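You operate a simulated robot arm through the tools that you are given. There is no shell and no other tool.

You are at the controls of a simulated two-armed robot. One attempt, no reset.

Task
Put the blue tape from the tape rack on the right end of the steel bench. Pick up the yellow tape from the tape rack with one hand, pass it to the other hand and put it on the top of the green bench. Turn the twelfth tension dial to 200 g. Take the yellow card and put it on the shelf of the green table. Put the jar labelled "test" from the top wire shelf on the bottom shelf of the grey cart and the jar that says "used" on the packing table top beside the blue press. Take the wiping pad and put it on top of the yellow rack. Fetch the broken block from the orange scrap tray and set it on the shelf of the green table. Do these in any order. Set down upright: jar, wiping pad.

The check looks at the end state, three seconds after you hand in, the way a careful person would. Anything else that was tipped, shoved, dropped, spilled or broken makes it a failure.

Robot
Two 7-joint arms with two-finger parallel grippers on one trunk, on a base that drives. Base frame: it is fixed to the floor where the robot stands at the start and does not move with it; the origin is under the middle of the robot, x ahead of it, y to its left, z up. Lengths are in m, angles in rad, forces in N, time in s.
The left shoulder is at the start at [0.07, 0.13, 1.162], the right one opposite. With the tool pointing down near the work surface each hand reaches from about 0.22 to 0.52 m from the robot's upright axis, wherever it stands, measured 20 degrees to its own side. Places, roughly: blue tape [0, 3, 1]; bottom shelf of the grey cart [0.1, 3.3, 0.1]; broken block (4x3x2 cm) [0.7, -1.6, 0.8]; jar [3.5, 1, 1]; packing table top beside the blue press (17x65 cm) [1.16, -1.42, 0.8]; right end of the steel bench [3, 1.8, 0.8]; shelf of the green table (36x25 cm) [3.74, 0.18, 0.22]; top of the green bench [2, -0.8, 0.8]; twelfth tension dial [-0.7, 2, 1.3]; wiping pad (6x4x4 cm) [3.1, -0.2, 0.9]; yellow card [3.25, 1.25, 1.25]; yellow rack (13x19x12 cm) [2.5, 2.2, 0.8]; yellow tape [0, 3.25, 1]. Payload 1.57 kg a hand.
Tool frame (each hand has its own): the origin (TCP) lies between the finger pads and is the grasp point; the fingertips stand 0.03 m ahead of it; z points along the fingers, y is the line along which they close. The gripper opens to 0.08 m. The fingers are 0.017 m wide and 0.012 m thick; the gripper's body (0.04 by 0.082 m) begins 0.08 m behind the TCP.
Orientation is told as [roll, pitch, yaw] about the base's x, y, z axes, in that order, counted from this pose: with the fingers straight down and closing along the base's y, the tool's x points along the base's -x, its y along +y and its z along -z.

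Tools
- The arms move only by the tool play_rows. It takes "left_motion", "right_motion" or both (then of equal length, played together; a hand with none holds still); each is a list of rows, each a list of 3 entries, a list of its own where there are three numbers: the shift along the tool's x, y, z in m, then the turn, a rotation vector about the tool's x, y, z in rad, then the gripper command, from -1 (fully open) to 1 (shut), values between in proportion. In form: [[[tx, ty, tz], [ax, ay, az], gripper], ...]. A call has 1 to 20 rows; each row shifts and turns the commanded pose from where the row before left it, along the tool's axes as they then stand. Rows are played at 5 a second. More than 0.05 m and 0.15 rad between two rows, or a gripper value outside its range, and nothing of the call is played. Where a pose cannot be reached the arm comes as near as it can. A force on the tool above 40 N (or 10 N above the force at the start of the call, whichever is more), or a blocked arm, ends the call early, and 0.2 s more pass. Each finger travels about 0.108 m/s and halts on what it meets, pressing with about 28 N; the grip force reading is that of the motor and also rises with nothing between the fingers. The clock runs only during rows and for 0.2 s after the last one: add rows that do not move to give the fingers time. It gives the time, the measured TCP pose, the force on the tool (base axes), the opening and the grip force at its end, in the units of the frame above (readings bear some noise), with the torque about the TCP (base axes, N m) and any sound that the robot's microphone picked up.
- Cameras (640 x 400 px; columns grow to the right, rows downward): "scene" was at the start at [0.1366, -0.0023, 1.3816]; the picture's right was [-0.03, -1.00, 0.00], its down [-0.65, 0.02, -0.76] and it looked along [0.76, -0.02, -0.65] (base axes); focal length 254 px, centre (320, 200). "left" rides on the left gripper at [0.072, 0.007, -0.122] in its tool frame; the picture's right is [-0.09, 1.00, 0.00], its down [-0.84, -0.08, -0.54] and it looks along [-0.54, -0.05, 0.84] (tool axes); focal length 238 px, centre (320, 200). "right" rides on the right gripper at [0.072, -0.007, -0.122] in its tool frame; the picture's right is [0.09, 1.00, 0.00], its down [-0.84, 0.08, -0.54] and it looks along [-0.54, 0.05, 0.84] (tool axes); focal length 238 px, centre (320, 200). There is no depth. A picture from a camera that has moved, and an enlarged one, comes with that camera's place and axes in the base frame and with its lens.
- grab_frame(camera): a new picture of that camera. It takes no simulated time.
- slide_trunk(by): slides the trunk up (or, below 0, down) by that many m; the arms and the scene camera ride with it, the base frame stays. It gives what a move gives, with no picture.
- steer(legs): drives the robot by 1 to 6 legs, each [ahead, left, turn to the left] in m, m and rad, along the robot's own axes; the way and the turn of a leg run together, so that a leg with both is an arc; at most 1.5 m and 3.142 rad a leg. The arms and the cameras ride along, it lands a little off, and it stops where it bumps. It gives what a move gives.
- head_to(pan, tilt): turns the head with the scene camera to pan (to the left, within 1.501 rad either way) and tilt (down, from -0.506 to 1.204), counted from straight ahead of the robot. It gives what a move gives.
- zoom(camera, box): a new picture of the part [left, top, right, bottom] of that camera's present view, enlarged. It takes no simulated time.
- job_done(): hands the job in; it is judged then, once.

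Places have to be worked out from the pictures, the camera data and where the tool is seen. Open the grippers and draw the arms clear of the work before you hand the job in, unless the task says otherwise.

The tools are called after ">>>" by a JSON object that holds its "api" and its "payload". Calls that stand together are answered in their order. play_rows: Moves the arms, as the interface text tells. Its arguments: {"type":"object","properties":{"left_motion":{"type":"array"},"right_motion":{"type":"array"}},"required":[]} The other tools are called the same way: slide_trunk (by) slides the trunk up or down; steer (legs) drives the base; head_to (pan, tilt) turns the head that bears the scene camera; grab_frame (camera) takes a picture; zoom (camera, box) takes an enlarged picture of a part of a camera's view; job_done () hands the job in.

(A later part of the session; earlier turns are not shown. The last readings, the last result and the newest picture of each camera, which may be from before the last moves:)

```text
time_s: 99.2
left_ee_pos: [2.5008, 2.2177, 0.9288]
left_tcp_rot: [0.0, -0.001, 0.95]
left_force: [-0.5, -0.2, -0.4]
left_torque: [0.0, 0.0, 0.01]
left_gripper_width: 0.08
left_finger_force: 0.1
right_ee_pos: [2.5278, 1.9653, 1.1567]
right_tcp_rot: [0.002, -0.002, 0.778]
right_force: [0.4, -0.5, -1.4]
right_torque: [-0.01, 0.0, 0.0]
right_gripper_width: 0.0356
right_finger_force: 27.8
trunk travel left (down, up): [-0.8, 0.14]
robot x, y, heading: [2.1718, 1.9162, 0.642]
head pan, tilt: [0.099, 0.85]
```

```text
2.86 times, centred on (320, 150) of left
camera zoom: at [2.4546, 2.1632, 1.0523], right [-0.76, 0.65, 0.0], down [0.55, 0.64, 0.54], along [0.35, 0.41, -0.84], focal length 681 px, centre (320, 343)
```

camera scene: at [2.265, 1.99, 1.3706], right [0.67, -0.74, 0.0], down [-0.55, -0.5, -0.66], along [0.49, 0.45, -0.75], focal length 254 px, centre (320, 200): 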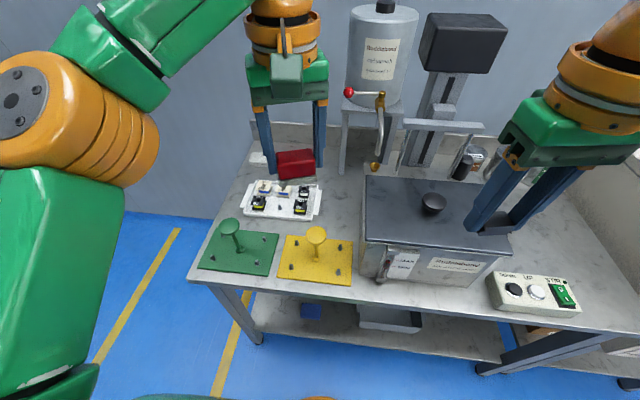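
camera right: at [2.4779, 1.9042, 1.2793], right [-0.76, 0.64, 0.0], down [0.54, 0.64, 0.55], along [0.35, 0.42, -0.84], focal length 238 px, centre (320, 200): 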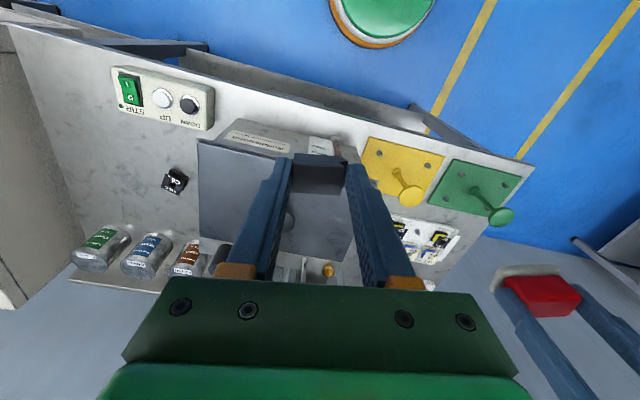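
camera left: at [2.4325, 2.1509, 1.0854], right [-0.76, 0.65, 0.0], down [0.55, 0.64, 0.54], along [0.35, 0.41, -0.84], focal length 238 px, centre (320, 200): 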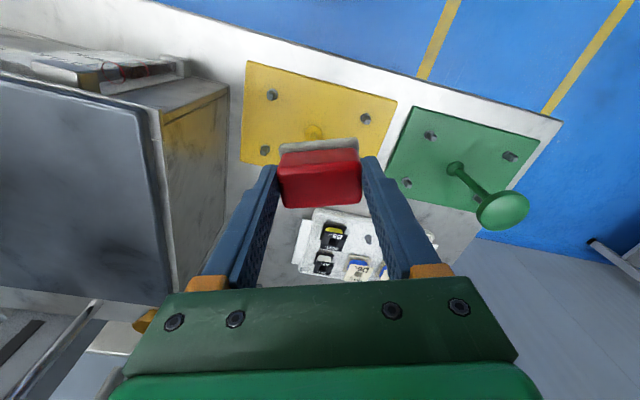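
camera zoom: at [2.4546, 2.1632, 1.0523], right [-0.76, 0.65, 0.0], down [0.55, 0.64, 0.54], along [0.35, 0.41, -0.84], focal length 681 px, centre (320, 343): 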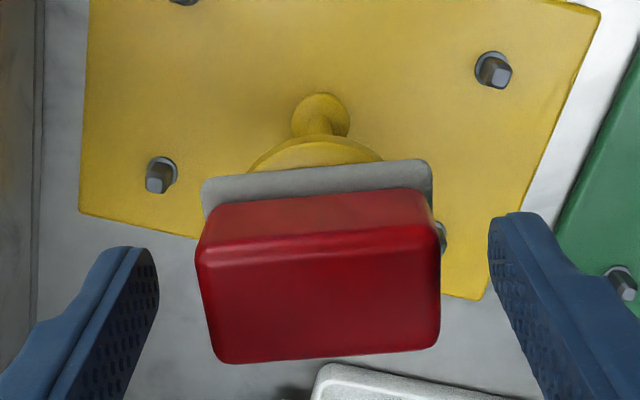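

The pad rests level on the disc. Retreat straight up.

>>> {"api": "play_rows", "payload": {"left_motion": [[[0, 0, -0.02], [0, 0, 0], -1], [[0, 0, -0.03], [0, 0, 0], -1], [[0, 0, -0.045], [0, 0, 0], -1], [[0.02, 0.02, -0.04], [0, 0, 0], -1], [[0.02, 0.02, -0.04], [0, 0, 0], -1], [[0.02, 0.02, -0.04], [0, 0, 0], -1], [[0, 0, 0], [0, 0, 0], -1]]}}

>>> {"api": "grab_frame", "payload": {"camera": "scene"}}

```text
time_s: 100.8
left_ee_pos: [2.4163, 2.2009, 1.1436]
left_tcp_rot: [0.0, -0.001, 0.952]
left_force: [0.5, 0.2, 0.3]
left_torque: [-0.01, 0.01, 0.03]
left_gripper_width: 0.0802
left_finger_force: 0.1
right_ee_pos: [2.5289, 1.9662, 1.1573]
right_tcp_rot: [0.002, -0.002, 0.778]
right_force: [0.3, -0.2, -0.9]
right_torque: [-0.01, 0.01, -0.02]
right_gripper_width: 0.0358
right_finger_force: 27.6
trunk travel left (down, up): [-0.8, 0.14]
robot x, y, heading: [2.1688, 1.9118, 0.635]
head pan, tilt: [0.099, 0.85]
```

```text
taken
camera scene: at [2.2701, 1.9964, 1.3698], right [0.67, -0.74, 0.0], down [-0.56, -0.51, -0.66], along [0.49, 0.44, -0.75], focal length 254 px, centre (320, 200)
```

scene: 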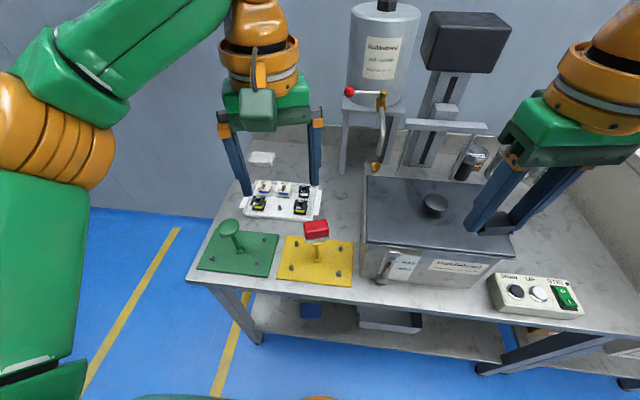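

Pad done. Next I'll use the now-free front of the grey table to swap the block from right to left hand. Back away, turn, and drive there.

>>> {"api": "steer", "payload": {"legs": [[-0.4, 0, 0], [0, 0, -1.57], [1.4, 0, 0]]}}

>>> {"api": "head_to", "payload": {"pan": 0.0, "tilt": 0.7}}

>>> {"api": "grab_frame", "payload": {"camera": "scene"}}

```text
time_s: 113.7
left_ee_pos: [2.9838, 0.3086, 1.1429]
left_tcp_rot: [0.001, 0.0, -0.603]
left_force: [-1.0, -0.2, -0.4]
left_torque: [0.0, 0.02, -0.02]
left_gripper_width: 0.0803
left_finger_force: 0.1
right_ee_pos: [2.7509, 0.1922, 1.1577]
right_tcp_rot: [0.002, -0.002, -0.775]
right_force: [-0.1, -0.1, -0.4]
right_torque: [0.02, 0.01, 0.0]
right_gripper_width: 0.0354
right_finger_force: 28.1
trunk travel left (down, up): [-0.8, 0.14]
robot x, y, heading: [2.6901, 0.5531, -0.913]
head pan, tilt: [0.099, 0.85]
```

```text
time_s: 114.4
left_ee_pos: [2.9846, 0.3081, 1.1419]
left_tcp_rot: [-0.001, -0.001, -0.603]
left_force: [1.1, -0.3, -0.7]
left_torque: [0.0, 0.01, -0.02]
left_gripper_width: 0.0803
left_finger_force: 0.0
right_ee_pos: [2.7507, 0.1922, 1.1579]
right_tcp_rot: [0.001, -0.002, -0.773]
right_force: [1.1, -0.6, -1.2]
right_torque: [-0.02, -0.01, 0.03]
right_gripper_width: 0.0357
right_finger_force: 27.8
trunk travel left (down, up): [-0.8, 0.14]
robot x, y, heading: [2.6934, 0.5507, -0.912]
head pan, tilt: [0.0, 0.7]
```

```text
taken
camera scene: at [2.7764, 0.4425, 1.382], right [-0.79, -0.61, 0.0], down [-0.39, 0.51, -0.76], along [0.47, -0.6, -0.64], focal length 254 px, centre (320, 200)
```

scene: 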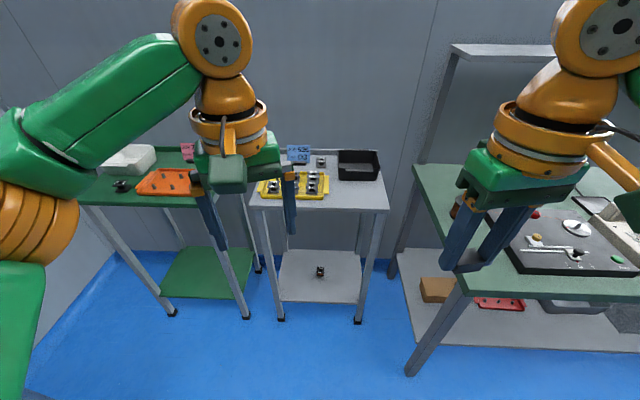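

Drive up to the grey table for the right hand to set the block in the freed area.

>>> {"api": "steer", "payload": {"legs": [[0.35, 0.01, 0]]}}

>>> {"api": "grab_frame", "payload": {"camera": "right"}}

>>> {"api": "grab_frame", "payload": {"camera": "scene"}}

```text
time_s: 116.7
left_ee_pos: [3.2066, 0.0345, 1.1427]
left_tcp_rot: [0.001, -0.003, -0.606]
left_force: [0.1, 0.2, -0.4]
left_torque: [-0.01, -0.01, 0.03]
left_gripper_width: 0.0801
left_finger_force: 0.1
right_ee_pos: [2.9709, -0.0805, 1.1581]
right_tcp_rot: [0.001, -0.005, -0.779]
right_force: [-1.2, -0.8, -0.9]
right_torque: [-0.01, 0.0, -0.01]
right_gripper_width: 0.0358
right_finger_force: 27.9
trunk travel left (down, up): [-0.8, 0.14]
robot x, y, heading: [2.9141, 0.2756, -0.918]
head pan, tilt: [0.0, 0.7]
```

```text
taken
camera right: at [2.9164, -0.0348, 1.2786], right [0.63, 0.77, 0.0], down [0.65, -0.53, 0.55], along [0.42, -0.35, -0.84], focal length 238 px, centre (320, 200)
```

right: 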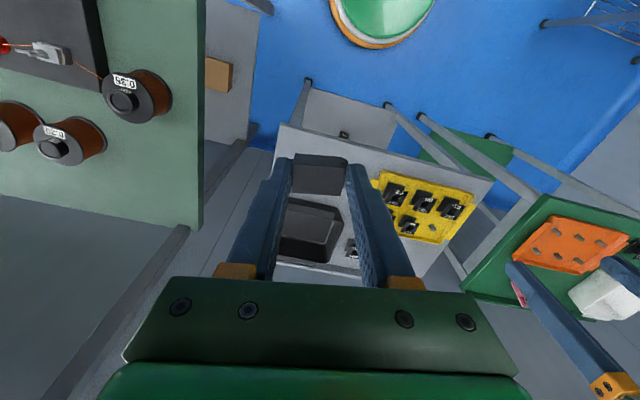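

```text
taken
camera scene: at [2.9979, 0.1692, 1.3823], right [-0.79, -0.61, 0.0], down [-0.39, 0.51, -0.77], along [0.47, -0.61, -0.64], focal length 254 px, centre (320, 200)
```

scene: 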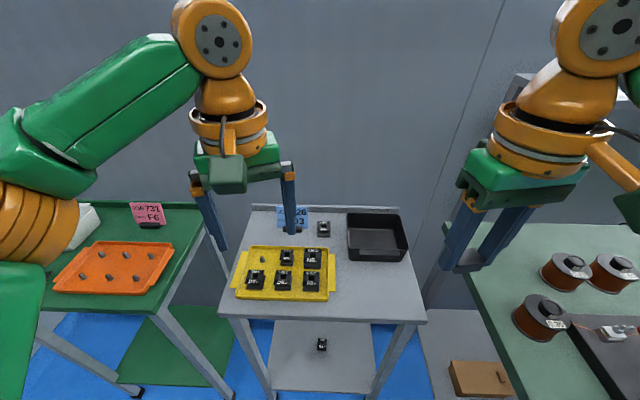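

Free area confirmed at about (3.08, −0.155). Lower and extend the right hand to just above it.

>>> {"api": "play_rows", "payload": {"right_motion": [[[0, 0, 0.045], [0, 0, 0], 0.8], [[0, 0, 0.045], [0, 0, 0], 0.8], [[0, 0, 0.045], [0, 0, 0], 0.8], [[-0.0325, 0.0059, 0.02], [0, 0, 0], 0.8], [[-0.0325, 0.0059, 0.01], [0, 0, 0], 0.8], [[-0.0325, 0.0059, 0.01], [0, 0, 0], 0.8], [[-0.0325, 0.0059, 0.01], [0, 0, 0], 0.8], [[0, 0, 0.02], [0, 0, 0.15], 0.8], [[0, 0, 0], [0, 0, 0], 0.8]]}}

>>> {"api": "grab_frame", "payload": {"camera": "right"}}

>>> {"api": "grab_frame", "payload": {"camera": "scene"}}

```text
time_s: 118.7
left_ee_pos: [3.2069, 0.0324, 1.1428]
left_tcp_rot: [-0.001, 0.0, -0.607]
left_force: [0.1, 0.0, 0.3]
left_torque: [0.01, 0.02, 0.01]
left_gripper_width: 0.08
left_finger_force: 0.1
right_ee_pos: [3.0818, -0.1596, 0.9534]
right_tcp_rot: [0.001, -0.002, -0.929]
right_force: [-0.3, -0.3, -1.2]
right_torque: [0.03, 0.01, 0.03]
right_gripper_width: 0.0357
right_finger_force: 28.1
trunk travel left (down, up): [-0.8, 0.14]
robot x, y, heading: [2.9168, 0.2733, -0.916]
head pan, tilt: [0.0, 0.7]
```

```text
taken
camera right: at [3.0345, -0.1054, 1.0746], right [0.74, 0.67, 0.0], down [0.56, -0.62, 0.54], along [0.36, -0.4, -0.84], focal length 238 px, centre (320, 200)
```

right: 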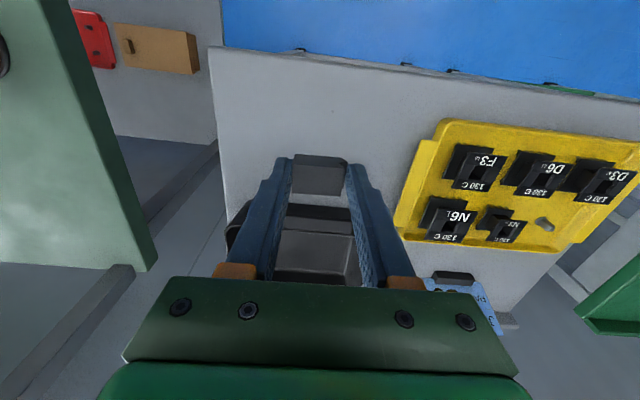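

```text
taken
camera scene: at [2.9989, 0.1674, 1.3821], right [-0.79, -0.61, 0.0], down [-0.39, 0.51, -0.76], along [0.46, -0.61, -0.64], focal length 254 px, centre (320, 200)
```

scene: 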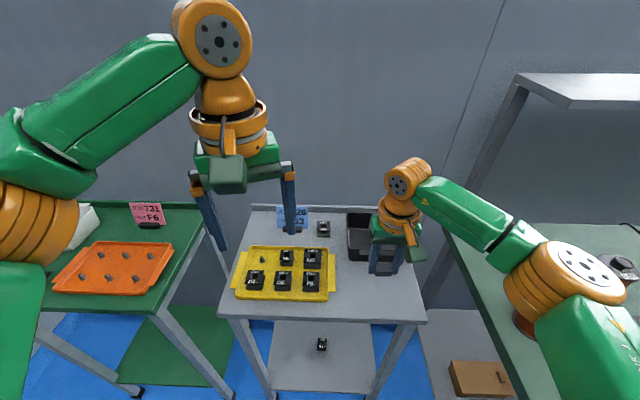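

Clear below. Lower toward the table (expected contact TCP ≈ 0.88), feeling for contact.

>>> {"api": "play_rows", "payload": {"right_motion": [[[0, 0, 0.035], [0, 0, 0], 0.8], [[0, 0, 0.025], [0, 0, 0], 0.8], [[0, 0, 0], [0, 0, 0], 0.8]]}}

>>> {"api": "play_rows", "payload": {"right_motion": [[[0, 0, 0.004], [0, 0, 0], 0.8], [[0, 0, 0], [0, 0, 0], 0.8]]}}

>>> {"api": "play_rows", "payload": {"right_motion": [[[0, 0, 0.004], [0, 0, 0], 0.8], [[0, 0, 0], [0, 0, 0], 0.8]]}}

>>> {"api": "zoom", "payload": {"camera": "right", "box": [240, 110, 400, 260]}}

```text
time_s: 119.5
left_ee_pos: [3.2069, 0.0326, 1.1425]
left_tcp_rot: [-0.001, -0.001, -0.608]
left_force: [0.5, -0.9, 0.6]
left_torque: [-0.02, 0.0, 0.0]
left_gripper_width: 0.0799
left_finger_force: 0.1
right_ee_pos: [3.0836, -0.1591, 0.894]
right_tcp_rot: [0.002, -0.001, -0.928]
right_force: [-0.2, -0.7, -1.0]
right_torque: [-0.01, -0.01, 0.01]
right_gripper_width: 0.0359
right_finger_force: 27.9
trunk travel left (down, up): [-0.8, 0.14]
robot x, y, heading: [2.912, 0.2731, -0.918]
head pan, tilt: [0.0, 0.7]
```

```text
time_s: 120.1
left_ee_pos: [3.2081, 0.0323, 1.1426]
left_tcp_rot: [-0.001, 0.0, -0.607]
left_force: [-0.6, 0.4, -0.7]
left_torque: [0.0, 0.05, 0.0]
left_gripper_width: 0.0801
left_finger_force: 0.0
right_ee_pos: [3.0824, -0.1576, 0.8908]
right_tcp_rot: [0.002, -0.003, -0.929]
right_force: [-0.4, -0.6, -1.0]
right_torque: [-0.03, 0.01, 0.03]
right_gripper_width: 0.036
right_finger_force: 28.3
trunk travel left (down, up): [-0.8, 0.14]
robot x, y, heading: [2.9172, 0.2742, -0.919]
head pan, tilt: [0.0, 0.7]
```

```text
time_s: 120.7
left_ee_pos: [3.2074, 0.0325, 1.1428]
left_tcp_rot: [-0.001, 0.0, -0.608]
left_force: [-0.4, 0.2, -0.5]
left_torque: [0.01, -0.03, -0.03]
left_gripper_width: 0.0799
left_finger_force: 0.1
right_ee_pos: [3.0832, -0.1581, 0.8856]
right_tcp_rot: [0.001, -0.001, -0.928]
right_force: [-1.1, 0.3, -0.6]
right_torque: [0.01, -0.02, 0.0]
right_gripper_width: 0.0356
right_finger_force: 27.9
trunk travel left (down, up): [-0.8, 0.14]
robot x, y, heading: [2.9131, 0.2738, -0.922]
head pan, tilt: [0.0, 0.7]
```

```text
2.67 times, centred on (320, 185) of right
camera zoom: at [3.0355, -0.104, 1.0063], right [0.74, 0.67, 0.0], down [0.56, -0.62, 0.54], along [0.36, -0.4, -0.84], focal length 636 px, centre (320, 240)
```

zoom: 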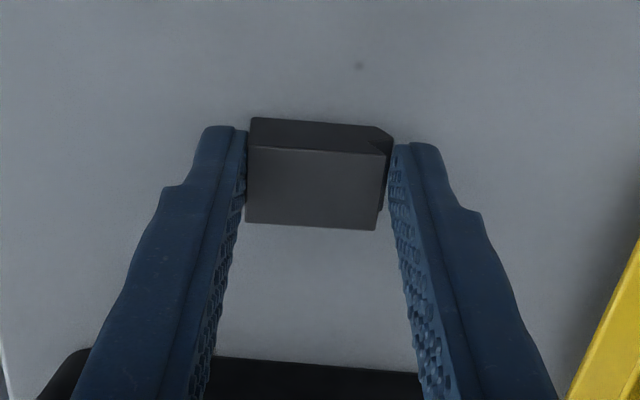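

Not yet touching; continue down in 3 mm steps.

>>> {"api": "play_rows", "payload": {"right_motion": [[[0, 0, 0.003], [0, 0, 0], 0.8], [[0, 0, 0], [0, 0, 0], 0.8]]}}

>>> {"api": "play_rows", "payload": {"right_motion": [[[0, 0, 0.003], [0, 0, 0], 0.8], [[0, 0, 0], [0, 0, 0], 0.8]]}}

>>> {"api": "play_rows", "payload": {"right_motion": [[[0, 0, 0.002], [0, 0, 0], 0.8], [[0, 0, 0], [0, 0, 0], 0.8]]}}

```text
time_s: 121.3
left_ee_pos: [3.207, 0.0323, 1.1431]
left_tcp_rot: [-0.001, 0.001, -0.608]
left_force: [0.1, -0.6, -0.6]
left_torque: [-0.03, 0.0, 0.0]
left_gripper_width: 0.0802
left_finger_force: 0.0
right_ee_pos: [3.0835, -0.1577, 0.883]
right_tcp_rot: [0.002, -0.003, -0.928]
right_force: [-0.5, 0.3, -0.8]
right_torque: [0.02, 0.01, -0.02]
right_gripper_width: 0.0359
right_finger_force: 27.6
trunk travel left (down, up): [-0.8, 0.14]
robot x, y, heading: [2.916, 0.274, -0.918]
head pan, tilt: [0.0, 0.7]
```

```text
time_s: 121.9
left_ee_pos: [3.2067, 0.0327, 1.144]
left_tcp_rot: [0.001, 0.001, -0.609]
left_force: [-0.1, -0.3, -0.7]
left_torque: [0.03, 0.01, 0.02]
left_gripper_width: 0.0799
left_finger_force: 0.1
right_ee_pos: [3.0834, -0.1575, 0.8788]
right_tcp_rot: [0.001, -0.001, -0.929]
right_force: [0.1, 0.0, -1.0]
right_torque: [0.0, -0.01, -0.05]
right_gripper_width: 0.0358
right_finger_force: 28.0
trunk travel left (down, up): [-0.8, 0.14]
robot x, y, heading: [2.9161, 0.2721, -0.917]
head pan, tilt: [0.0, 0.7]
```

```text
time_s: 122.5
left_ee_pos: [3.2077, 0.0342, 1.1426]
left_tcp_rot: [0.0, 0.0, -0.606]
left_force: [-0.1, -0.5, 0.7]
left_torque: [0.0, -0.01, 0.0]
left_gripper_width: 0.0801
left_finger_force: 0.0
right_ee_pos: [3.0829, -0.1566, 0.8766]
right_tcp_rot: [0.002, -0.001, -0.93]
right_force: [-0.2, 0.2, 0.0]
right_torque: [0.01, -0.02, -0.01]
right_gripper_width: 0.0359
right_finger_force: 27.7
trunk travel left (down, up): [-0.8, 0.14]
robot x, y, heading: [2.914, 0.2768, -0.916]
head pan, tilt: [0.0, 0.7]
```

>>> {"api": "play_rows", "payload": {"right_motion": [[[0, 0, 0.002], [0, 0, 0], 0.8], [[0, 0, 0], [0, 0, 0], 0.8]]}}

>>> {"api": "play_rows", "payload": {"right_motion": [[[0, 0, 0.002], [0, 0, 0], 0.8], [[0, 0, 0], [0, 0, 0], 0.8]]}}

>>> {"api": "zoom", "payload": {"camera": "right", "box": [240, 110, 400, 260]}}

```text
time_s: 123.1
left_ee_pos: [3.2078, 0.0325, 1.1423]
left_tcp_rot: [0.0, -0.001, -0.608]
left_force: [0.7, 0.3, -0.1]
left_torque: [0.02, 0.04, 0.02]
left_gripper_width: 0.08
left_finger_force: 0.1
right_ee_pos: [3.0837, -0.1576, 0.8743]
right_tcp_rot: [0.002, -0.002, -0.93]
right_force: [0.0, -0.7, -0.6]
right_torque: [-0.01, 0.0, 0.01]
right_gripper_width: 0.0358
right_finger_force: 28.4
trunk travel left (down, up): [-0.8, 0.14]
robot x, y, heading: [2.9177, 0.2735, -0.917]
head pan, tilt: [0.0, 0.7]
```

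```text
time_s: 123.7
left_ee_pos: [3.2069, 0.0341, 1.1444]
left_tcp_rot: [-0.001, -0.001, -0.607]
left_force: [-0.5, 0.1, 0.6]
left_torque: [0.01, 0.03, 0.0]
left_gripper_width: 0.08
left_finger_force: 0.0
right_ee_pos: [3.0819, -0.1565, 0.8749]
right_tcp_rot: [0.002, -0.005, -0.931]
right_force: [0.2, -4.0, 13.0]
right_torque: [-0.03, -0.12, -0.02]
right_gripper_width: 0.0359
right_finger_force: 27.3
trunk travel left (down, up): [-0.8, 0.14]
robot x, y, heading: [2.9157, 0.277, -0.92]
head pan, tilt: [0.0, 0.7]
```

```text
2.67 times, centred on (320, 185) of right
camera zoom: at [3.0346, -0.1026, 0.9946], right [0.74, 0.67, 0.0], down [0.56, -0.62, 0.55], along [0.37, -0.41, -0.84], focal length 636 px, centre (320, 240)
```

zoom: 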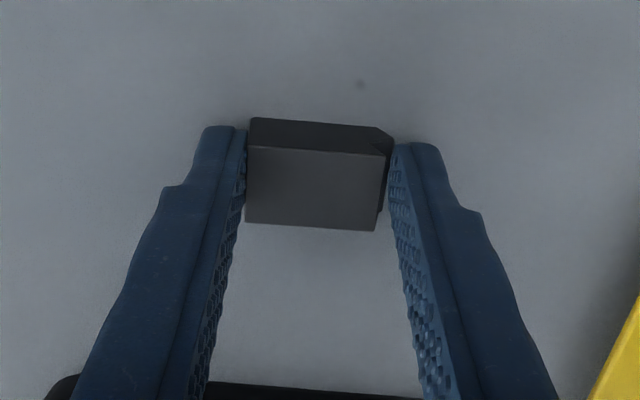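

Contact (13 N). Ease up 1.5 mm, release, and retreat up and back.

>>> {"api": "play_rows", "payload": {"right_motion": [[[0, 0, -0.0015], [0, 0, 0], 0.8], [[0, 0, 0], [0, 0, 0], -0.2], [[0, 0, 0], [0, 0, 0], -0.6], [[0, 0, -0.02], [0, 0, 0], -0.6], [[0, 0, -0.045], [0, 0, 0], -0.6], [[0.02, 0, -0.045], [0, 0, 0], -0.6], [[0.03, 0, -0.04], [0, 0, 0], -0.6], [[0.03, 0, -0.04], [0, 0, 0], -1], [[0.03, 0, -0.04], [0, 0, 0], -1], [[0.02, 0, -0.04], [0, 0, 0], -1], [[0, 0, 0], [0, 0, 0], -1]]}}

>>> {"api": "grab_frame", "payload": {"camera": "right"}}

>>> {"api": "grab_frame", "payload": {"camera": "scene"}}

```text
time_s: 126.1
left_ee_pos: [3.2082, 0.0316, 1.1436]
left_tcp_rot: [0.001, -0.002, -0.606]
left_force: [1.5, -0.2, 0.4]
left_torque: [0.0, 0.0, -0.01]
left_gripper_width: 0.0801
left_finger_force: 0.1
right_ee_pos: [3.0047, -0.0533, 1.141]
right_tcp_rot: [0.002, -0.002, -0.929]
right_force: [0.3, 0.4, -0.3]
right_torque: [0.02, -0.02, -0.01]
right_gripper_width: 0.08
right_finger_force: 0.0
trunk travel left (down, up): [-0.8, 0.14]
robot x, y, heading: [2.9166, 0.2756, -0.918]
head pan, tilt: [0.0, 0.7]
```

```text
taken
camera right: at [2.9574, 0.0003, 1.2623], right [0.74, 0.67, 0.0], down [0.56, -0.62, 0.54], along [0.36, -0.4, -0.84], focal length 238 px, centre (320, 200)
```

right: 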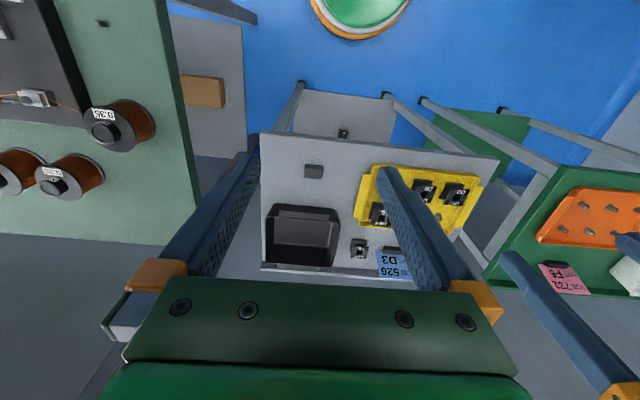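

```text
taken
camera scene: at [2.9997, 0.167, 1.382], right [-0.79, -0.61, 0.0], down [-0.39, 0.51, -0.76], along [0.46, -0.61, -0.64], focal length 254 px, centre (320, 200)
```

scene: 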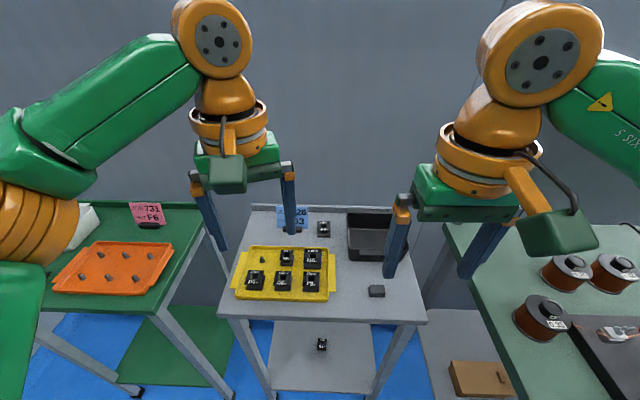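

Block is on the grey table at (3.083, −0.157). Turn and shift so the left hand can pick it.

>>> {"api": "steer", "payload": {"legs": [[0, 0, -0.32], [-0.01, -0.085, 0]]}}

>>> {"api": "grab_frame", "payload": {"camera": "left"}}

```text
time_s: 128.2
left_ee_pos: [3.0367, -0.0632, 1.1419]
left_tcp_rot: [-0.005, 0.001, -0.924]
left_force: [-0.7, 0.4, 0.1]
left_torque: [-0.02, 0.02, -0.01]
left_gripper_width: 0.0799
left_finger_force: 0.1
right_ee_pos: [2.818, -0.0809, 1.1421]
right_tcp_rot: [-0.002, -0.002, -1.246]
right_force: [0.4, -0.1, 1.1]
right_torque: [0.0, 0.08, -0.04]
right_gripper_width: 0.0803
right_finger_force: 0.1
trunk travel left (down, up): [-0.8, 0.14]
robot x, y, heading: [2.8302, 0.2579, -1.239]
head pan, tilt: [0.0, 0.7]
```

```text
taken
camera left: at [3.0016, -0.0021, 1.2666], right [0.85, 0.53, 0.0], down [0.44, -0.71, 0.54], along [0.28, -0.46, -0.84], focal length 238 px, centre (320, 200)
```

left: 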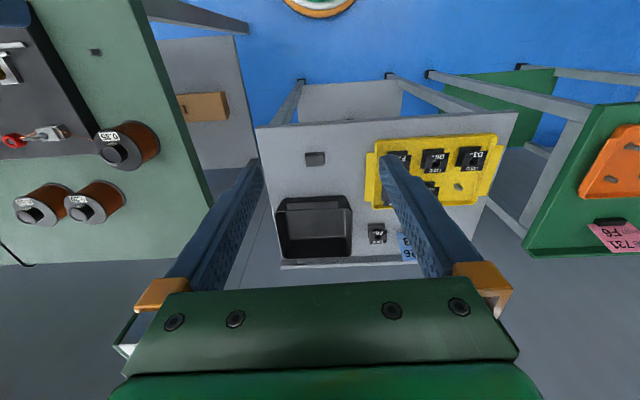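

Lower and extend the left hand over the block, gripper narrowed.

>>> {"api": "play_rows", "payload": {"left_motion": [[[0, 0, 0.045], [0, 0, 0], -0.4], [[0, 0, 0.045], [0, 0, 0], -0.4], [[0, 0, 0.045], [0, 0, 0], -0.4], [[-0.034, -0.0065, 0.02], [0, 0, 0], -0.4], [[-0.034, -0.0065, 0.02], [0, 0, 0], -0.4], [[-0.034, -0.0065, 0.02], [0, 0, 0], -0.4], [[0, 0, 0], [0, 0, 0], -0.4], [[0, 0, 0], [0, 0, 0], -0.4]]}}

>>> {"api": "zoom", "payload": {"camera": "left", "box": [240, 80, 400, 240]}}

```text
time_s: 130.0
left_ee_pos: [3.078, -0.1596, 0.9487]
left_tcp_rot: [0.0, 0.001, -0.927]
left_force: [0.0, 0.0, 0.0]
left_torque: [0.01, 0.01, -0.02]
left_gripper_width: 0.0562
left_finger_force: 0.0
right_ee_pos: [2.8132, -0.083, 1.1417]
right_tcp_rot: [0.0, -0.002, -1.248]
right_force: [0.0, 0.5, 0.1]
right_torque: [-0.01, 0.0, 0.02]
right_gripper_width: 0.0799
right_finger_force: 0.1
trunk travel left (down, up): [-0.8, 0.14]
robot x, y, heading: [2.8315, 0.2561, -1.238]
head pan, tilt: [0.0, 0.7]
```

```text
2.50 times, centred on (320, 160) of left
camera zoom: at [3.0425, -0.0978, 1.0726], right [0.85, 0.52, 0.0], down [0.44, -0.72, 0.54], along [0.28, -0.46, -0.84], focal length 596 px, centre (320, 300)
```

zoom: 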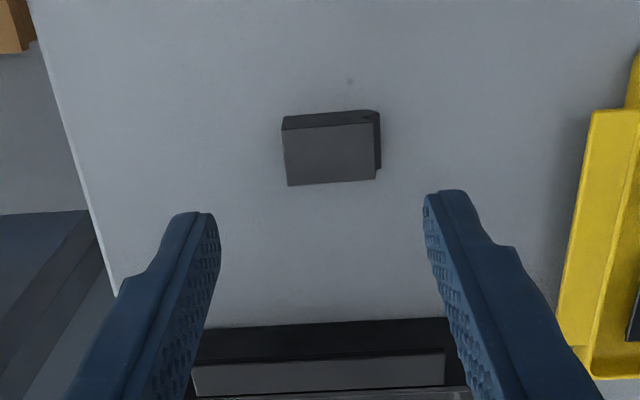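

Shift 4 mm, lower to just above the table (TCP ≈ 0.876), and close.

>>> {"api": "play_rows", "payload": {"left_motion": [[[0, 0.004, 0.03], [0, 0, 0], -0.4], [[0, 0, 0.03], [0, 0, 0], -0.4], [[0, 0, 0.012], [0, 0, 0], -0.4], [[0, 0, 0], [0, 0, 0], -0.4], [[0, 0, 0], [0, 0, 0], 0], [[0, 0, 0], [0, 0, 0], 0.4], [[0, 0, 0], [0, 0, 0], 0.7], [[0, 0, 0], [0, 0, 0], 0.8]]}}

>>> {"api": "zoom", "payload": {"camera": "left", "box": [240, 110, 400, 260]}}

```text
time_s: 131.8
left_ee_pos: [3.0806, -0.1574, 0.8755]
left_tcp_rot: [0.0, 0.0, -0.925]
left_force: [-0.1, 0.0, 0.4]
left_torque: [0.02, -0.02, 0.02]
left_gripper_width: 0.0354
left_finger_force: 28.1
right_ee_pos: [2.8128, -0.0825, 1.1412]
right_tcp_rot: [0.002, -0.001, -1.249]
right_force: [-0.1, -1.2, 0.9]
right_torque: [0.04, -0.01, -0.01]
right_gripper_width: 0.08
right_finger_force: 0.0
trunk travel left (down, up): [-0.8, 0.14]
robot x, y, heading: [2.8289, 0.2584, -1.242]
head pan, tilt: [0.0, 0.7]
```

```text
2.67 times, centred on (320, 185) of left
camera zoom: at [3.0459, -0.0965, 1.0001], right [0.85, 0.53, 0.0], down [0.44, -0.72, 0.54], along [0.28, -0.46, -0.84], focal length 636 px, centre (320, 240)
```

zoom: 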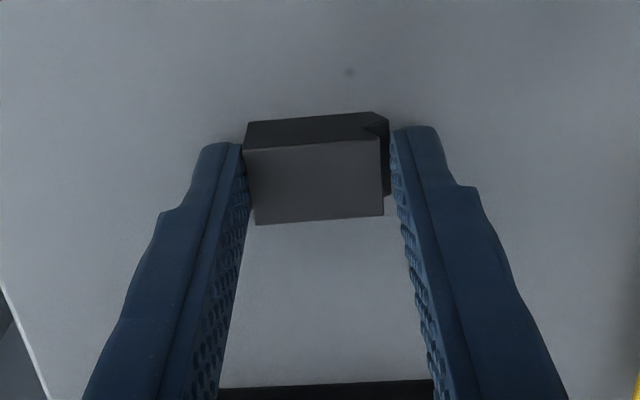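

Gripped by the left hand. Lift up and back, then reposition in front of the green table at a distance.

>>> {"api": "play_rows", "payload": {"left_motion": [[[0, 0, -0.02], [0, 0, 0], 0.8], [[0, 0, -0.045], [0, 0, 0], 0.8], [[0, 0, -0.045], [0, 0, 0], 0.8], [[0.02, 0, -0.04], [0, 0, 0], 0.8], [[0.03, 0, -0.035], [0, 0, 0], 0.8], [[0.03, 0.0, -0.035], [0, 0, 0], 0.8], [[0.02, 0, -0.045], [0, 0, 0], 0.8], [[0, 0, 0], [0, 0, 0], 0.8]]}}

>>> {"api": "steer", "payload": {"legs": [[-0.35, 0.08, 0], [0, 0, 0.31]]}}

>>> {"api": "head_to", "payload": {"pan": 0.5, "tilt": 0.6}}

>>> {"api": "grab_frame", "payload": {"camera": "scene"}}

>>> {"api": "grab_frame", "payload": {"camera": "left"}}

```text
time_s: 133.6
left_ee_pos: [3.0204, -0.0747, 1.1431]
left_tcp_rot: [-0.001, 0.001, -0.925]
left_force: [-0.5, 0.0, -0.3]
left_torque: [0.04, -0.01, 0.01]
left_gripper_width: 0.0356
left_finger_force: 28.1
right_ee_pos: [2.8138, -0.0837, 1.1423]
right_tcp_rot: [0.002, -0.002, -1.248]
right_force: [-0.6, 0.0, 0.2]
right_torque: [-0.02, 0.0, 0.02]
right_gripper_width: 0.08
right_finger_force: 0.1
trunk travel left (down, up): [-0.8, 0.14]
robot x, y, heading: [2.8316, 0.2569, -1.237]
head pan, tilt: [0.0, 0.7]
```

```text
time_s: 136.9
left_ee_pos: [3.0736, 0.3541, 1.1406]
left_tcp_rot: [0.0, 0.0, -0.613]
left_force: [0.8, -0.1, 0.0]
left_torque: [0.0, 0.01, 0.0]
left_gripper_width: 0.0356
left_finger_force: 27.9
right_ee_pos: [2.8781, 0.2803, 1.1414]
right_tcp_rot: [0.003, -0.002, -0.933]
right_force: [-0.5, -0.4, 0.5]
right_torque: [0.02, 0.02, -0.03]
right_gripper_width: 0.0798
right_finger_force: 0.0
trunk travel left (down, up): [-0.8, 0.14]
robot x, y, heading: [2.7901, 0.6092, -0.929]
head pan, tilt: [0.0, 0.7]
```

```text
time_s: 137.9
left_ee_pos: [3.0732, 0.3544, 1.1419]
left_tcp_rot: [0.002, -0.001, -0.612]
left_force: [-0.1, 0.2, -0.6]
left_torque: [0.05, -0.02, -0.01]
left_gripper_width: 0.0357
left_finger_force: 27.5
right_ee_pos: [2.8775, 0.2809, 1.1422]
right_tcp_rot: [0.001, -0.002, -0.933]
right_force: [-0.4, -0.5, 0.5]
right_torque: [-0.01, -0.01, 0.0]
right_gripper_width: 0.0801
right_finger_force: 0.0
trunk travel left (down, up): [-0.8, 0.14]
robot x, y, heading: [2.7903, 0.611, -0.923]
head pan, tilt: [0.499, 0.6]
```

```text
taken
camera scene: at [2.9033, 0.5331, 1.3907], right [-0.41, -0.91, 0.0], down [-0.51, 0.23, -0.82], along [0.75, -0.34, -0.57], focal length 254 px, centre (320, 200)
```

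scene: 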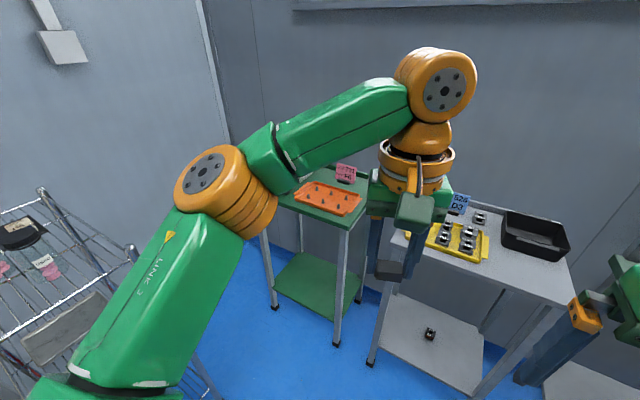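

```text
taken
camera left: at [3.0194, 0.4003, 1.2659], right [0.65, 0.76, 0.0], down [0.64, -0.54, 0.54], along [0.41, -0.35, -0.84], focal length 238 px, centre (320, 200)
```

left: 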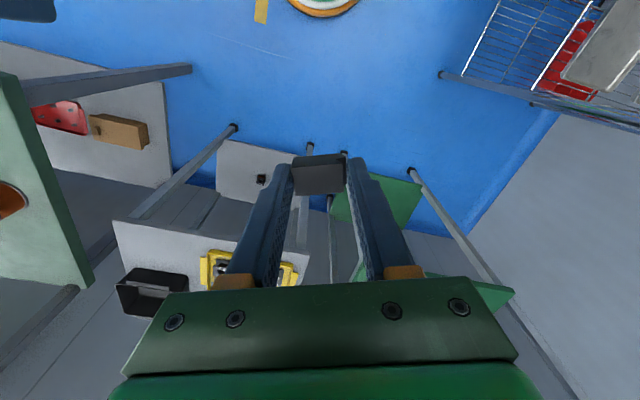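

Geometry: green table front legs at ≈(3.83, 0.42) and (3.48, 0.17); wire rack corner ≈(3.46, 0.76). I'll take a stance at about (3.12, 0.58) facing −0.88.

>>> {"api": "steer", "payload": {"legs": [[0.21, 0.23, 0.043]]}}

>>> {"api": "grab_frame", "payload": {"camera": "scene"}}

>>> {"api": "grab_frame", "payload": {"camera": "left"}}

>>> {"api": "grab_frame", "payload": {"camera": "right"}}

```text
time_s: 139.9
left_ee_pos: [3.3856, 0.341, 1.1428]
left_tcp_rot: [0.001, -0.001, -0.577]
left_force: [0.0, 0.2, -0.1]
left_torque: [0.0, -0.05, -0.03]
left_gripper_width: 0.0355
left_finger_force: 28.2
right_ee_pos: [3.1943, 0.2619, 1.1414]
right_tcp_rot: [0.004, -0.004, -0.896]
right_force: [0.0, 0.1, -0.3]
right_torque: [-0.01, -0.01, 0.0]
right_gripper_width: 0.0802
right_finger_force: 0.0
trunk travel left (down, up): [-0.8, 0.14]
robot x, y, heading: [3.096, 0.5875, -0.888]
head pan, tilt: [0.499, 0.6]
```

```text
taken
camera scene: at [3.209, 0.5146, 1.391], right [-0.38, -0.93, 0.0], down [-0.52, 0.21, -0.83], along [0.76, -0.31, -0.56], focal length 254 px, centre (320, 200)
```

scene: 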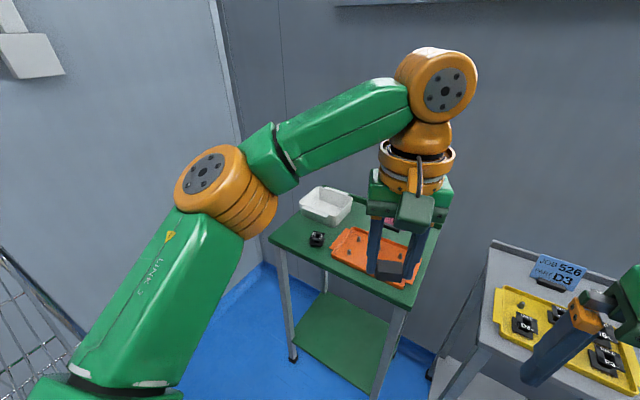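

```text
taken
camera left: at [3.3302, 0.3862, 1.2664], right [0.62, 0.79, 0.0], down [0.66, -0.52, 0.54], along [0.43, -0.34, -0.84], focal length 238 px, centre (320, 200)
```

left: 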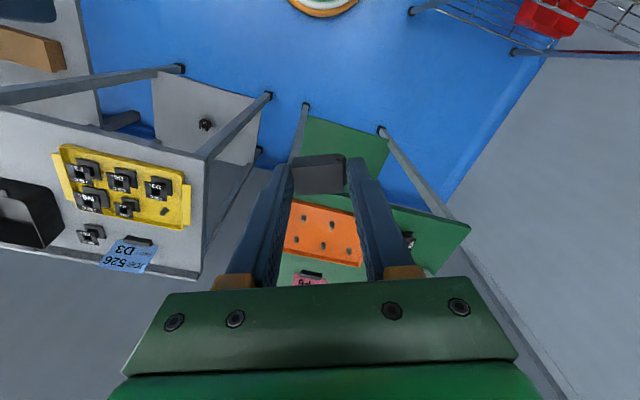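

```text
taken
camera right: at [3.1444, 0.3139, 1.2622], right [0.72, 0.69, 0.0], down [0.58, -0.61, 0.55], along [0.38, -0.39, -0.84], focal length 238 px, centre (320, 200)
```

right: 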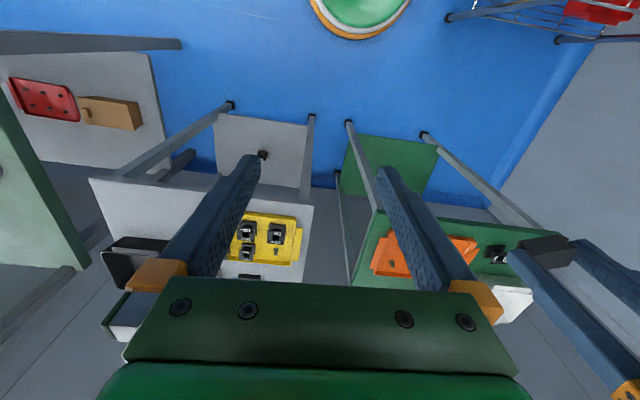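

The shelf front runs from (3.50, 0.18) to (3.79, 0.41); I'll aim at about (3.70, 0.245). First pre-tilt the left tool about 48° forward at height.

>>> {"api": "play_rows", "payload": {"left_motion": [[[-0.015, 0, 0], [0, -0.14, 0], 0.8], [[-0.0149, 0, 0.0021], [0, -0.14, 0], 0.8], [[-0.0144, 0, 0.0041], [0, -0.14, 0], 0.8], [[-0.0137, 0, 0.0061], [0, -0.14, 0], 0.8], [[-0.0127, 0, 0.008], [0, -0.14, 0], 0.8], [[-0.0115, 0, 0.0097], [0, -0.14, 0], 0.8], [[0, 0, 0], [0, 0, 0], 0.8]]}}

>>> {"api": "grab_frame", "payload": {"camera": "scene"}}

>>> {"api": "grab_frame", "payload": {"camera": "left"}}

```text
time_s: 141.5
left_ee_pos: [3.4611, 0.2913, 1.143]
left_tcp_rot: [0.0, -0.842, -0.577]
left_force: [-0.3, -0.2, 0.7]
left_torque: [-0.02, 0.02, -0.02]
left_gripper_width: 0.0356
left_finger_force: 28.1
right_ee_pos: [3.1967, 0.2626, 1.141]
right_tcp_rot: [0.002, -0.002, -0.897]
right_force: [-0.3, 1.1, -0.2]
right_torque: [0.02, 0.0, -0.01]
right_gripper_width: 0.0799
right_finger_force: 0.0
trunk travel left (down, up): [-0.8, 0.14]
robot x, y, heading: [3.0945, 0.5837, -0.885]
head pan, tilt: [0.499, 0.6]
```

```text
taken
camera scene: at [3.2115, 0.5145, 1.3907], right [-0.38, -0.93, 0.0], down [-0.52, 0.21, -0.82], along [0.76, -0.31, -0.57], focal length 254 px, centre (320, 200)
```

scene: 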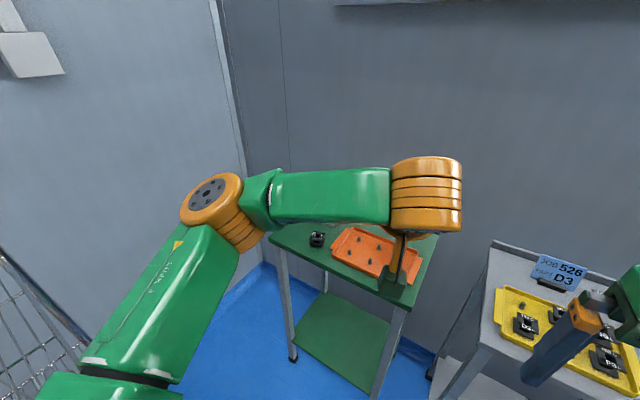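

```text
taken
camera left: at [3.3512, 0.373, 1.1721], right [0.59, 0.8, 0.07], down [0.09, -0.15, 0.99], along [0.8, -0.58, -0.16], focal length 238 px, centre (320, 200)
```

left: 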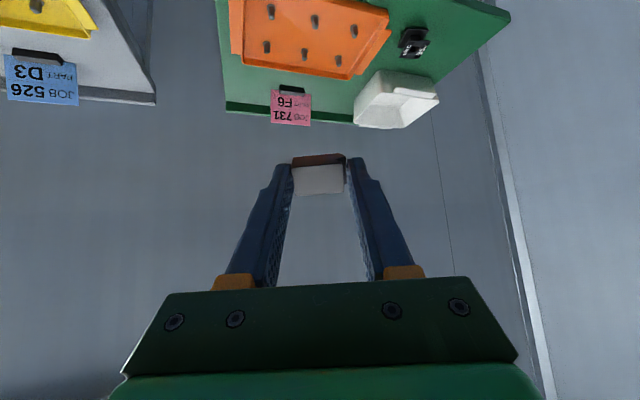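

The tilt works. I nudge the right hand forward slightly for body clearance, then lower the trunk in stages.

>>> {"api": "play_rows", "payload": {"right_motion": [[[-0.03, 0, 0], [0, 0, 0], -1], [[0, 0, 0], [0, 0, 0], -1]]}}

>>> {"api": "slide_trunk", "payload": {"by": -0.4}}

>>> {"api": "grab_frame", "payload": {"camera": "scene"}}

>>> {"api": "grab_frame", "payload": {"camera": "right"}}

>>> {"api": "grab_frame", "payload": {"camera": "left"}}

```text
time_s: 142.1
left_ee_pos: [3.4637, 0.2919, 1.1425]
left_tcp_rot: [0.0, -0.839, -0.577]
left_force: [1.2, -0.2, -1.1]
left_torque: [0.01, 0.01, 0.03]
left_gripper_width: 0.0356
left_finger_force: 28.0
right_ee_pos: [3.2156, 0.2388, 1.1404]
right_tcp_rot: [0.0, -0.001, -0.896]
right_force: [0.2, -0.9, 1.2]
right_torque: [-0.01, 0.0, 0.0]
right_gripper_width: 0.08
right_finger_force: 0.0
trunk travel left (down, up): [-0.8, 0.14]
robot x, y, heading: [3.1004, 0.5864, -0.89]
head pan, tilt: [0.499, 0.6]
```

```text
time_s: 146.0
left_ee_pos: [3.4609, 0.2923, 0.7434]
left_tcp_rot: [0.001, -0.839, -0.575]
left_force: [-0.1, -0.8, -0.5]
left_torque: [0.01, 0.0, 0.0]
left_gripper_width: 0.0357
left_finger_force: 27.6
right_ee_pos: [3.2156, 0.2398, 0.7404]
right_tcp_rot: [0.001, -0.002, -0.896]
right_force: [-0.8, 0.0, -0.3]
right_torque: [-0.01, 0.01, 0.01]
right_gripper_width: 0.0801
right_finger_force: 0.2
trunk travel left (down, up): [-0.4, 0.54]
robot x, y, heading: [3.0977, 0.5856, -0.89]
head pan, tilt: [0.499, 0.6]
```

```text
taken
camera scene: at [3.2115, 0.5146, 0.9907], right [-0.38, -0.93, 0.0], down [-0.52, 0.21, -0.82], along [0.76, -0.31, -0.57], focal length 254 px, centre (320, 200)
```

scene: 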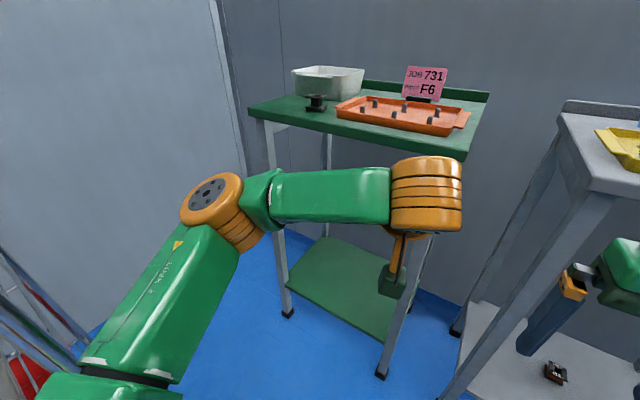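

```text
taken
camera right: at [3.1666, 0.2913, 0.8612], right [0.72, 0.69, 0.0], down [0.58, -0.61, 0.54], along [0.38, -0.39, -0.84], focal length 238 px, centre (320, 200)
```

right: 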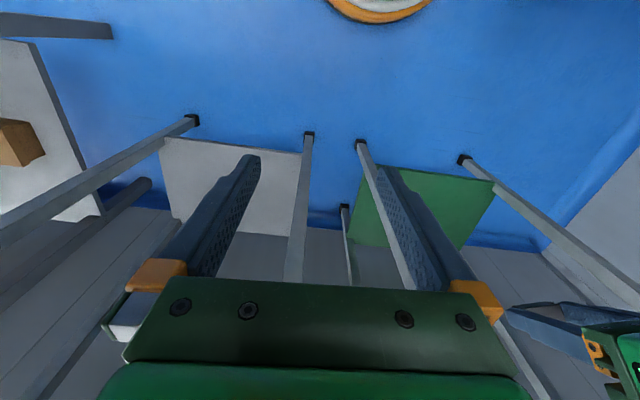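

```text
taken
camera left: at [3.3511, 0.3732, 0.7724], right [0.59, 0.8, 0.07], down [0.09, -0.15, 0.98], along [0.8, -0.58, -0.16], focal length 238 px, centre (320, 200)
```

left: 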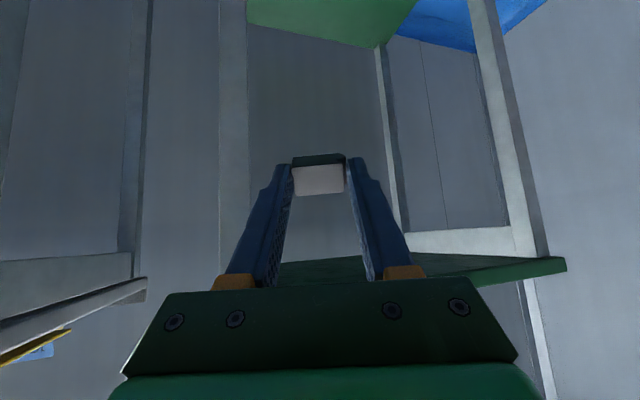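

Clear so far (base is a low disc). Lower the rest.

>>> {"api": "slide_trunk", "payload": {"by": -0.4}}

>>> {"api": "grab_frame", "payload": {"camera": "scene"}}

>>> {"api": "grab_frame", "payload": {"camera": "left"}}

>>> {"api": "grab_frame", "payload": {"camera": "right"}}

```text
time_s: 149.8
left_ee_pos: [3.4624, 0.2917, 0.3429]
left_tcp_rot: [0.0, -0.84, -0.577]
left_force: [-0.4, -0.4, 0.1]
left_torque: [-0.03, 0.0, -0.01]
left_gripper_width: 0.0355
left_finger_force: 27.9
right_ee_pos: [3.2156, 0.2386, 0.3414]
right_tcp_rot: [0.002, -0.002, -0.897]
right_force: [-1.0, 0.1, 0.1]
right_torque: [0.0, 0.0, 0.02]
right_gripper_width: 0.0798
right_finger_force: 0.1
trunk travel left (down, up): [0.0, 0.94]
robot x, y, heading: [3.1042, 0.5891, -0.89]
head pan, tilt: [0.499, 0.6]
```

```text
taken
camera scene: at [3.2115, 0.5146, 0.5907], right [-0.38, -0.93, 0.0], down [-0.52, 0.21, -0.82], along [0.76, -0.31, -0.57], focal length 254 px, centre (320, 200)
```

scene: 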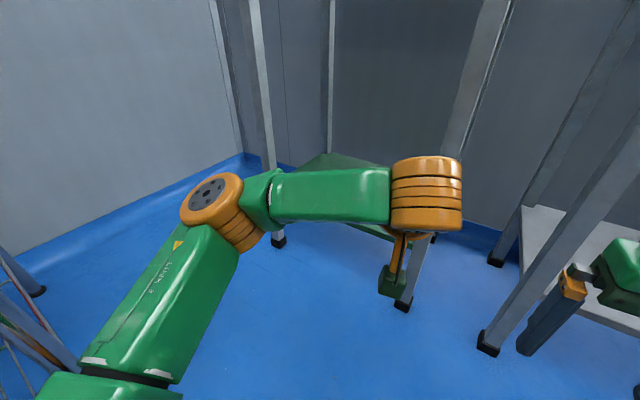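

```text
taken
camera left: at [3.351, 0.3732, 0.3723], right [0.59, 0.8, 0.07], down [0.09, -0.15, 0.98], along [0.8, -0.58, -0.16], focal length 238 px, centre (320, 200)
```

left: 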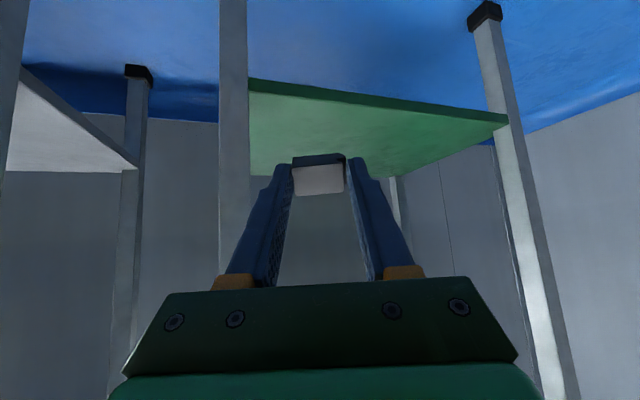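

```text
taken
camera right: at [3.1665, 0.2914, 0.4612], right [0.72, 0.69, 0.0], down [0.58, -0.61, 0.54], along [0.38, -0.39, -0.84], focal length 238 px, centre (320, 200)
```

right: 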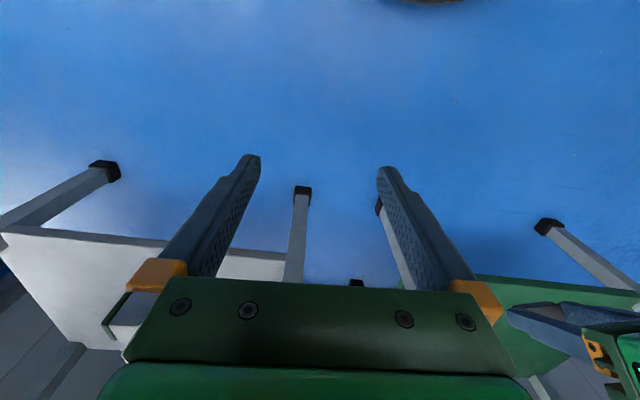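

The shelf is right ahead. I shift left 6 cm to stay clear of the right leg, then advance 0.2 m at this height.

>>> {"api": "play_rows", "payload": {"left_motion": [[[0, 0.03, 0], [0, 0, 0], 0.8], [[0, 0.03, 0], [0, 0, 0], 0.8], [[-0.0267, 0, 0.0298], [0, 0, 0], 0.8], [[-0.0267, 0, 0.0298], [0, 0, 0], 0.8], [[-0.0267, 0, 0.0298], [0, 0, 0], 0.8], [[-0.0267, 0, 0.0298], [0, 0, 0], 0.8], [[0, 0, 0], [0, 0, 0], 0.8]]}}

>>> {"api": "grab_frame", "payload": {"camera": "left"}}

>>> {"api": "grab_frame", "payload": {"camera": "scene"}}

>>> {"api": "grab_frame", "payload": {"camera": "right"}}

```text
time_s: 151.4
left_ee_pos: [3.6314, 0.254, 0.3436]
left_tcp_rot: [0.0, -0.84, -0.576]
left_force: [1.2, -0.1, -0.2]
left_torque: [0.0, 0.0, -0.02]
left_gripper_width: 0.0358
left_finger_force: 28.0
right_ee_pos: [3.216, 0.2386, 0.3385]
right_tcp_rot: [0.002, -0.001, -0.897]
right_force: [-0.2, -0.3, 0.3]
right_torque: [-0.01, 0.03, -0.01]
right_gripper_width: 0.0799
right_finger_force: 0.0
trunk travel left (down, up): [0.0, 0.94]
robot x, y, heading: [3.0949, 0.5866, -0.886]
head pan, tilt: [0.499, 0.6]
```

```text
taken
camera left: at [3.5195, 0.3351, 0.3735], right [0.59, 0.8, 0.07], down [0.09, -0.15, 0.98], along [0.8, -0.58, -0.16], focal length 238 px, centre (320, 200)
```

left: 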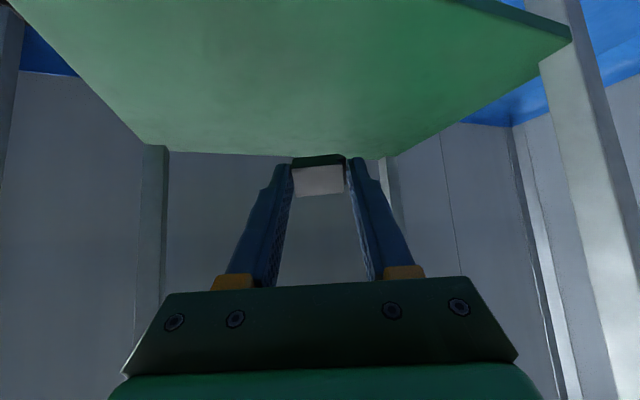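

```text
taken
camera scene: at [3.2115, 0.5146, 0.5907], right [-0.38, -0.93, 0.0], down [-0.52, 0.21, -0.82], along [0.76, -0.31, -0.57], focal length 254 px, centre (320, 200)
```

scene: 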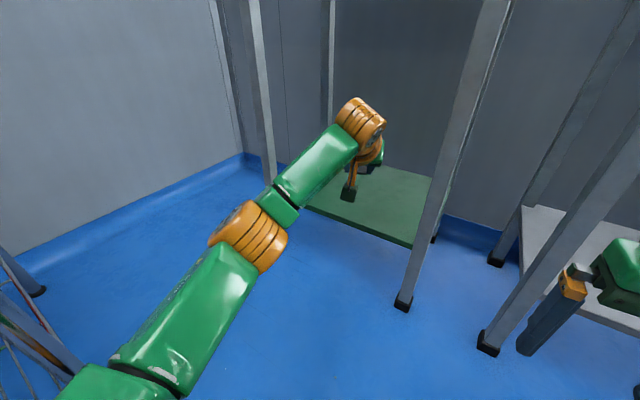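

```text
taken
camera right: at [3.1666, 0.2914, 0.4612], right [0.72, 0.69, 0.0], down [0.58, -0.61, 0.54], along [0.38, -0.39, -0.84], focal length 238 px, centre (320, 200)
```

right: 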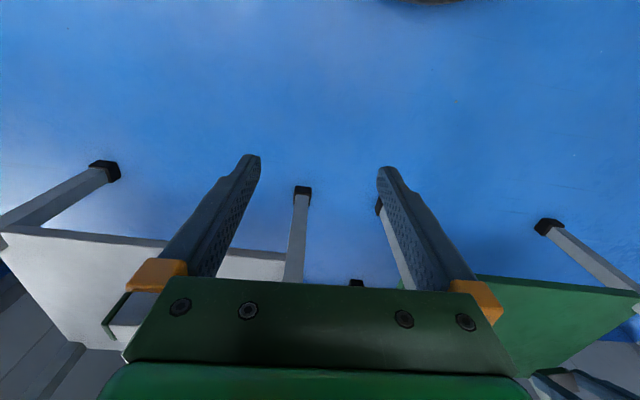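

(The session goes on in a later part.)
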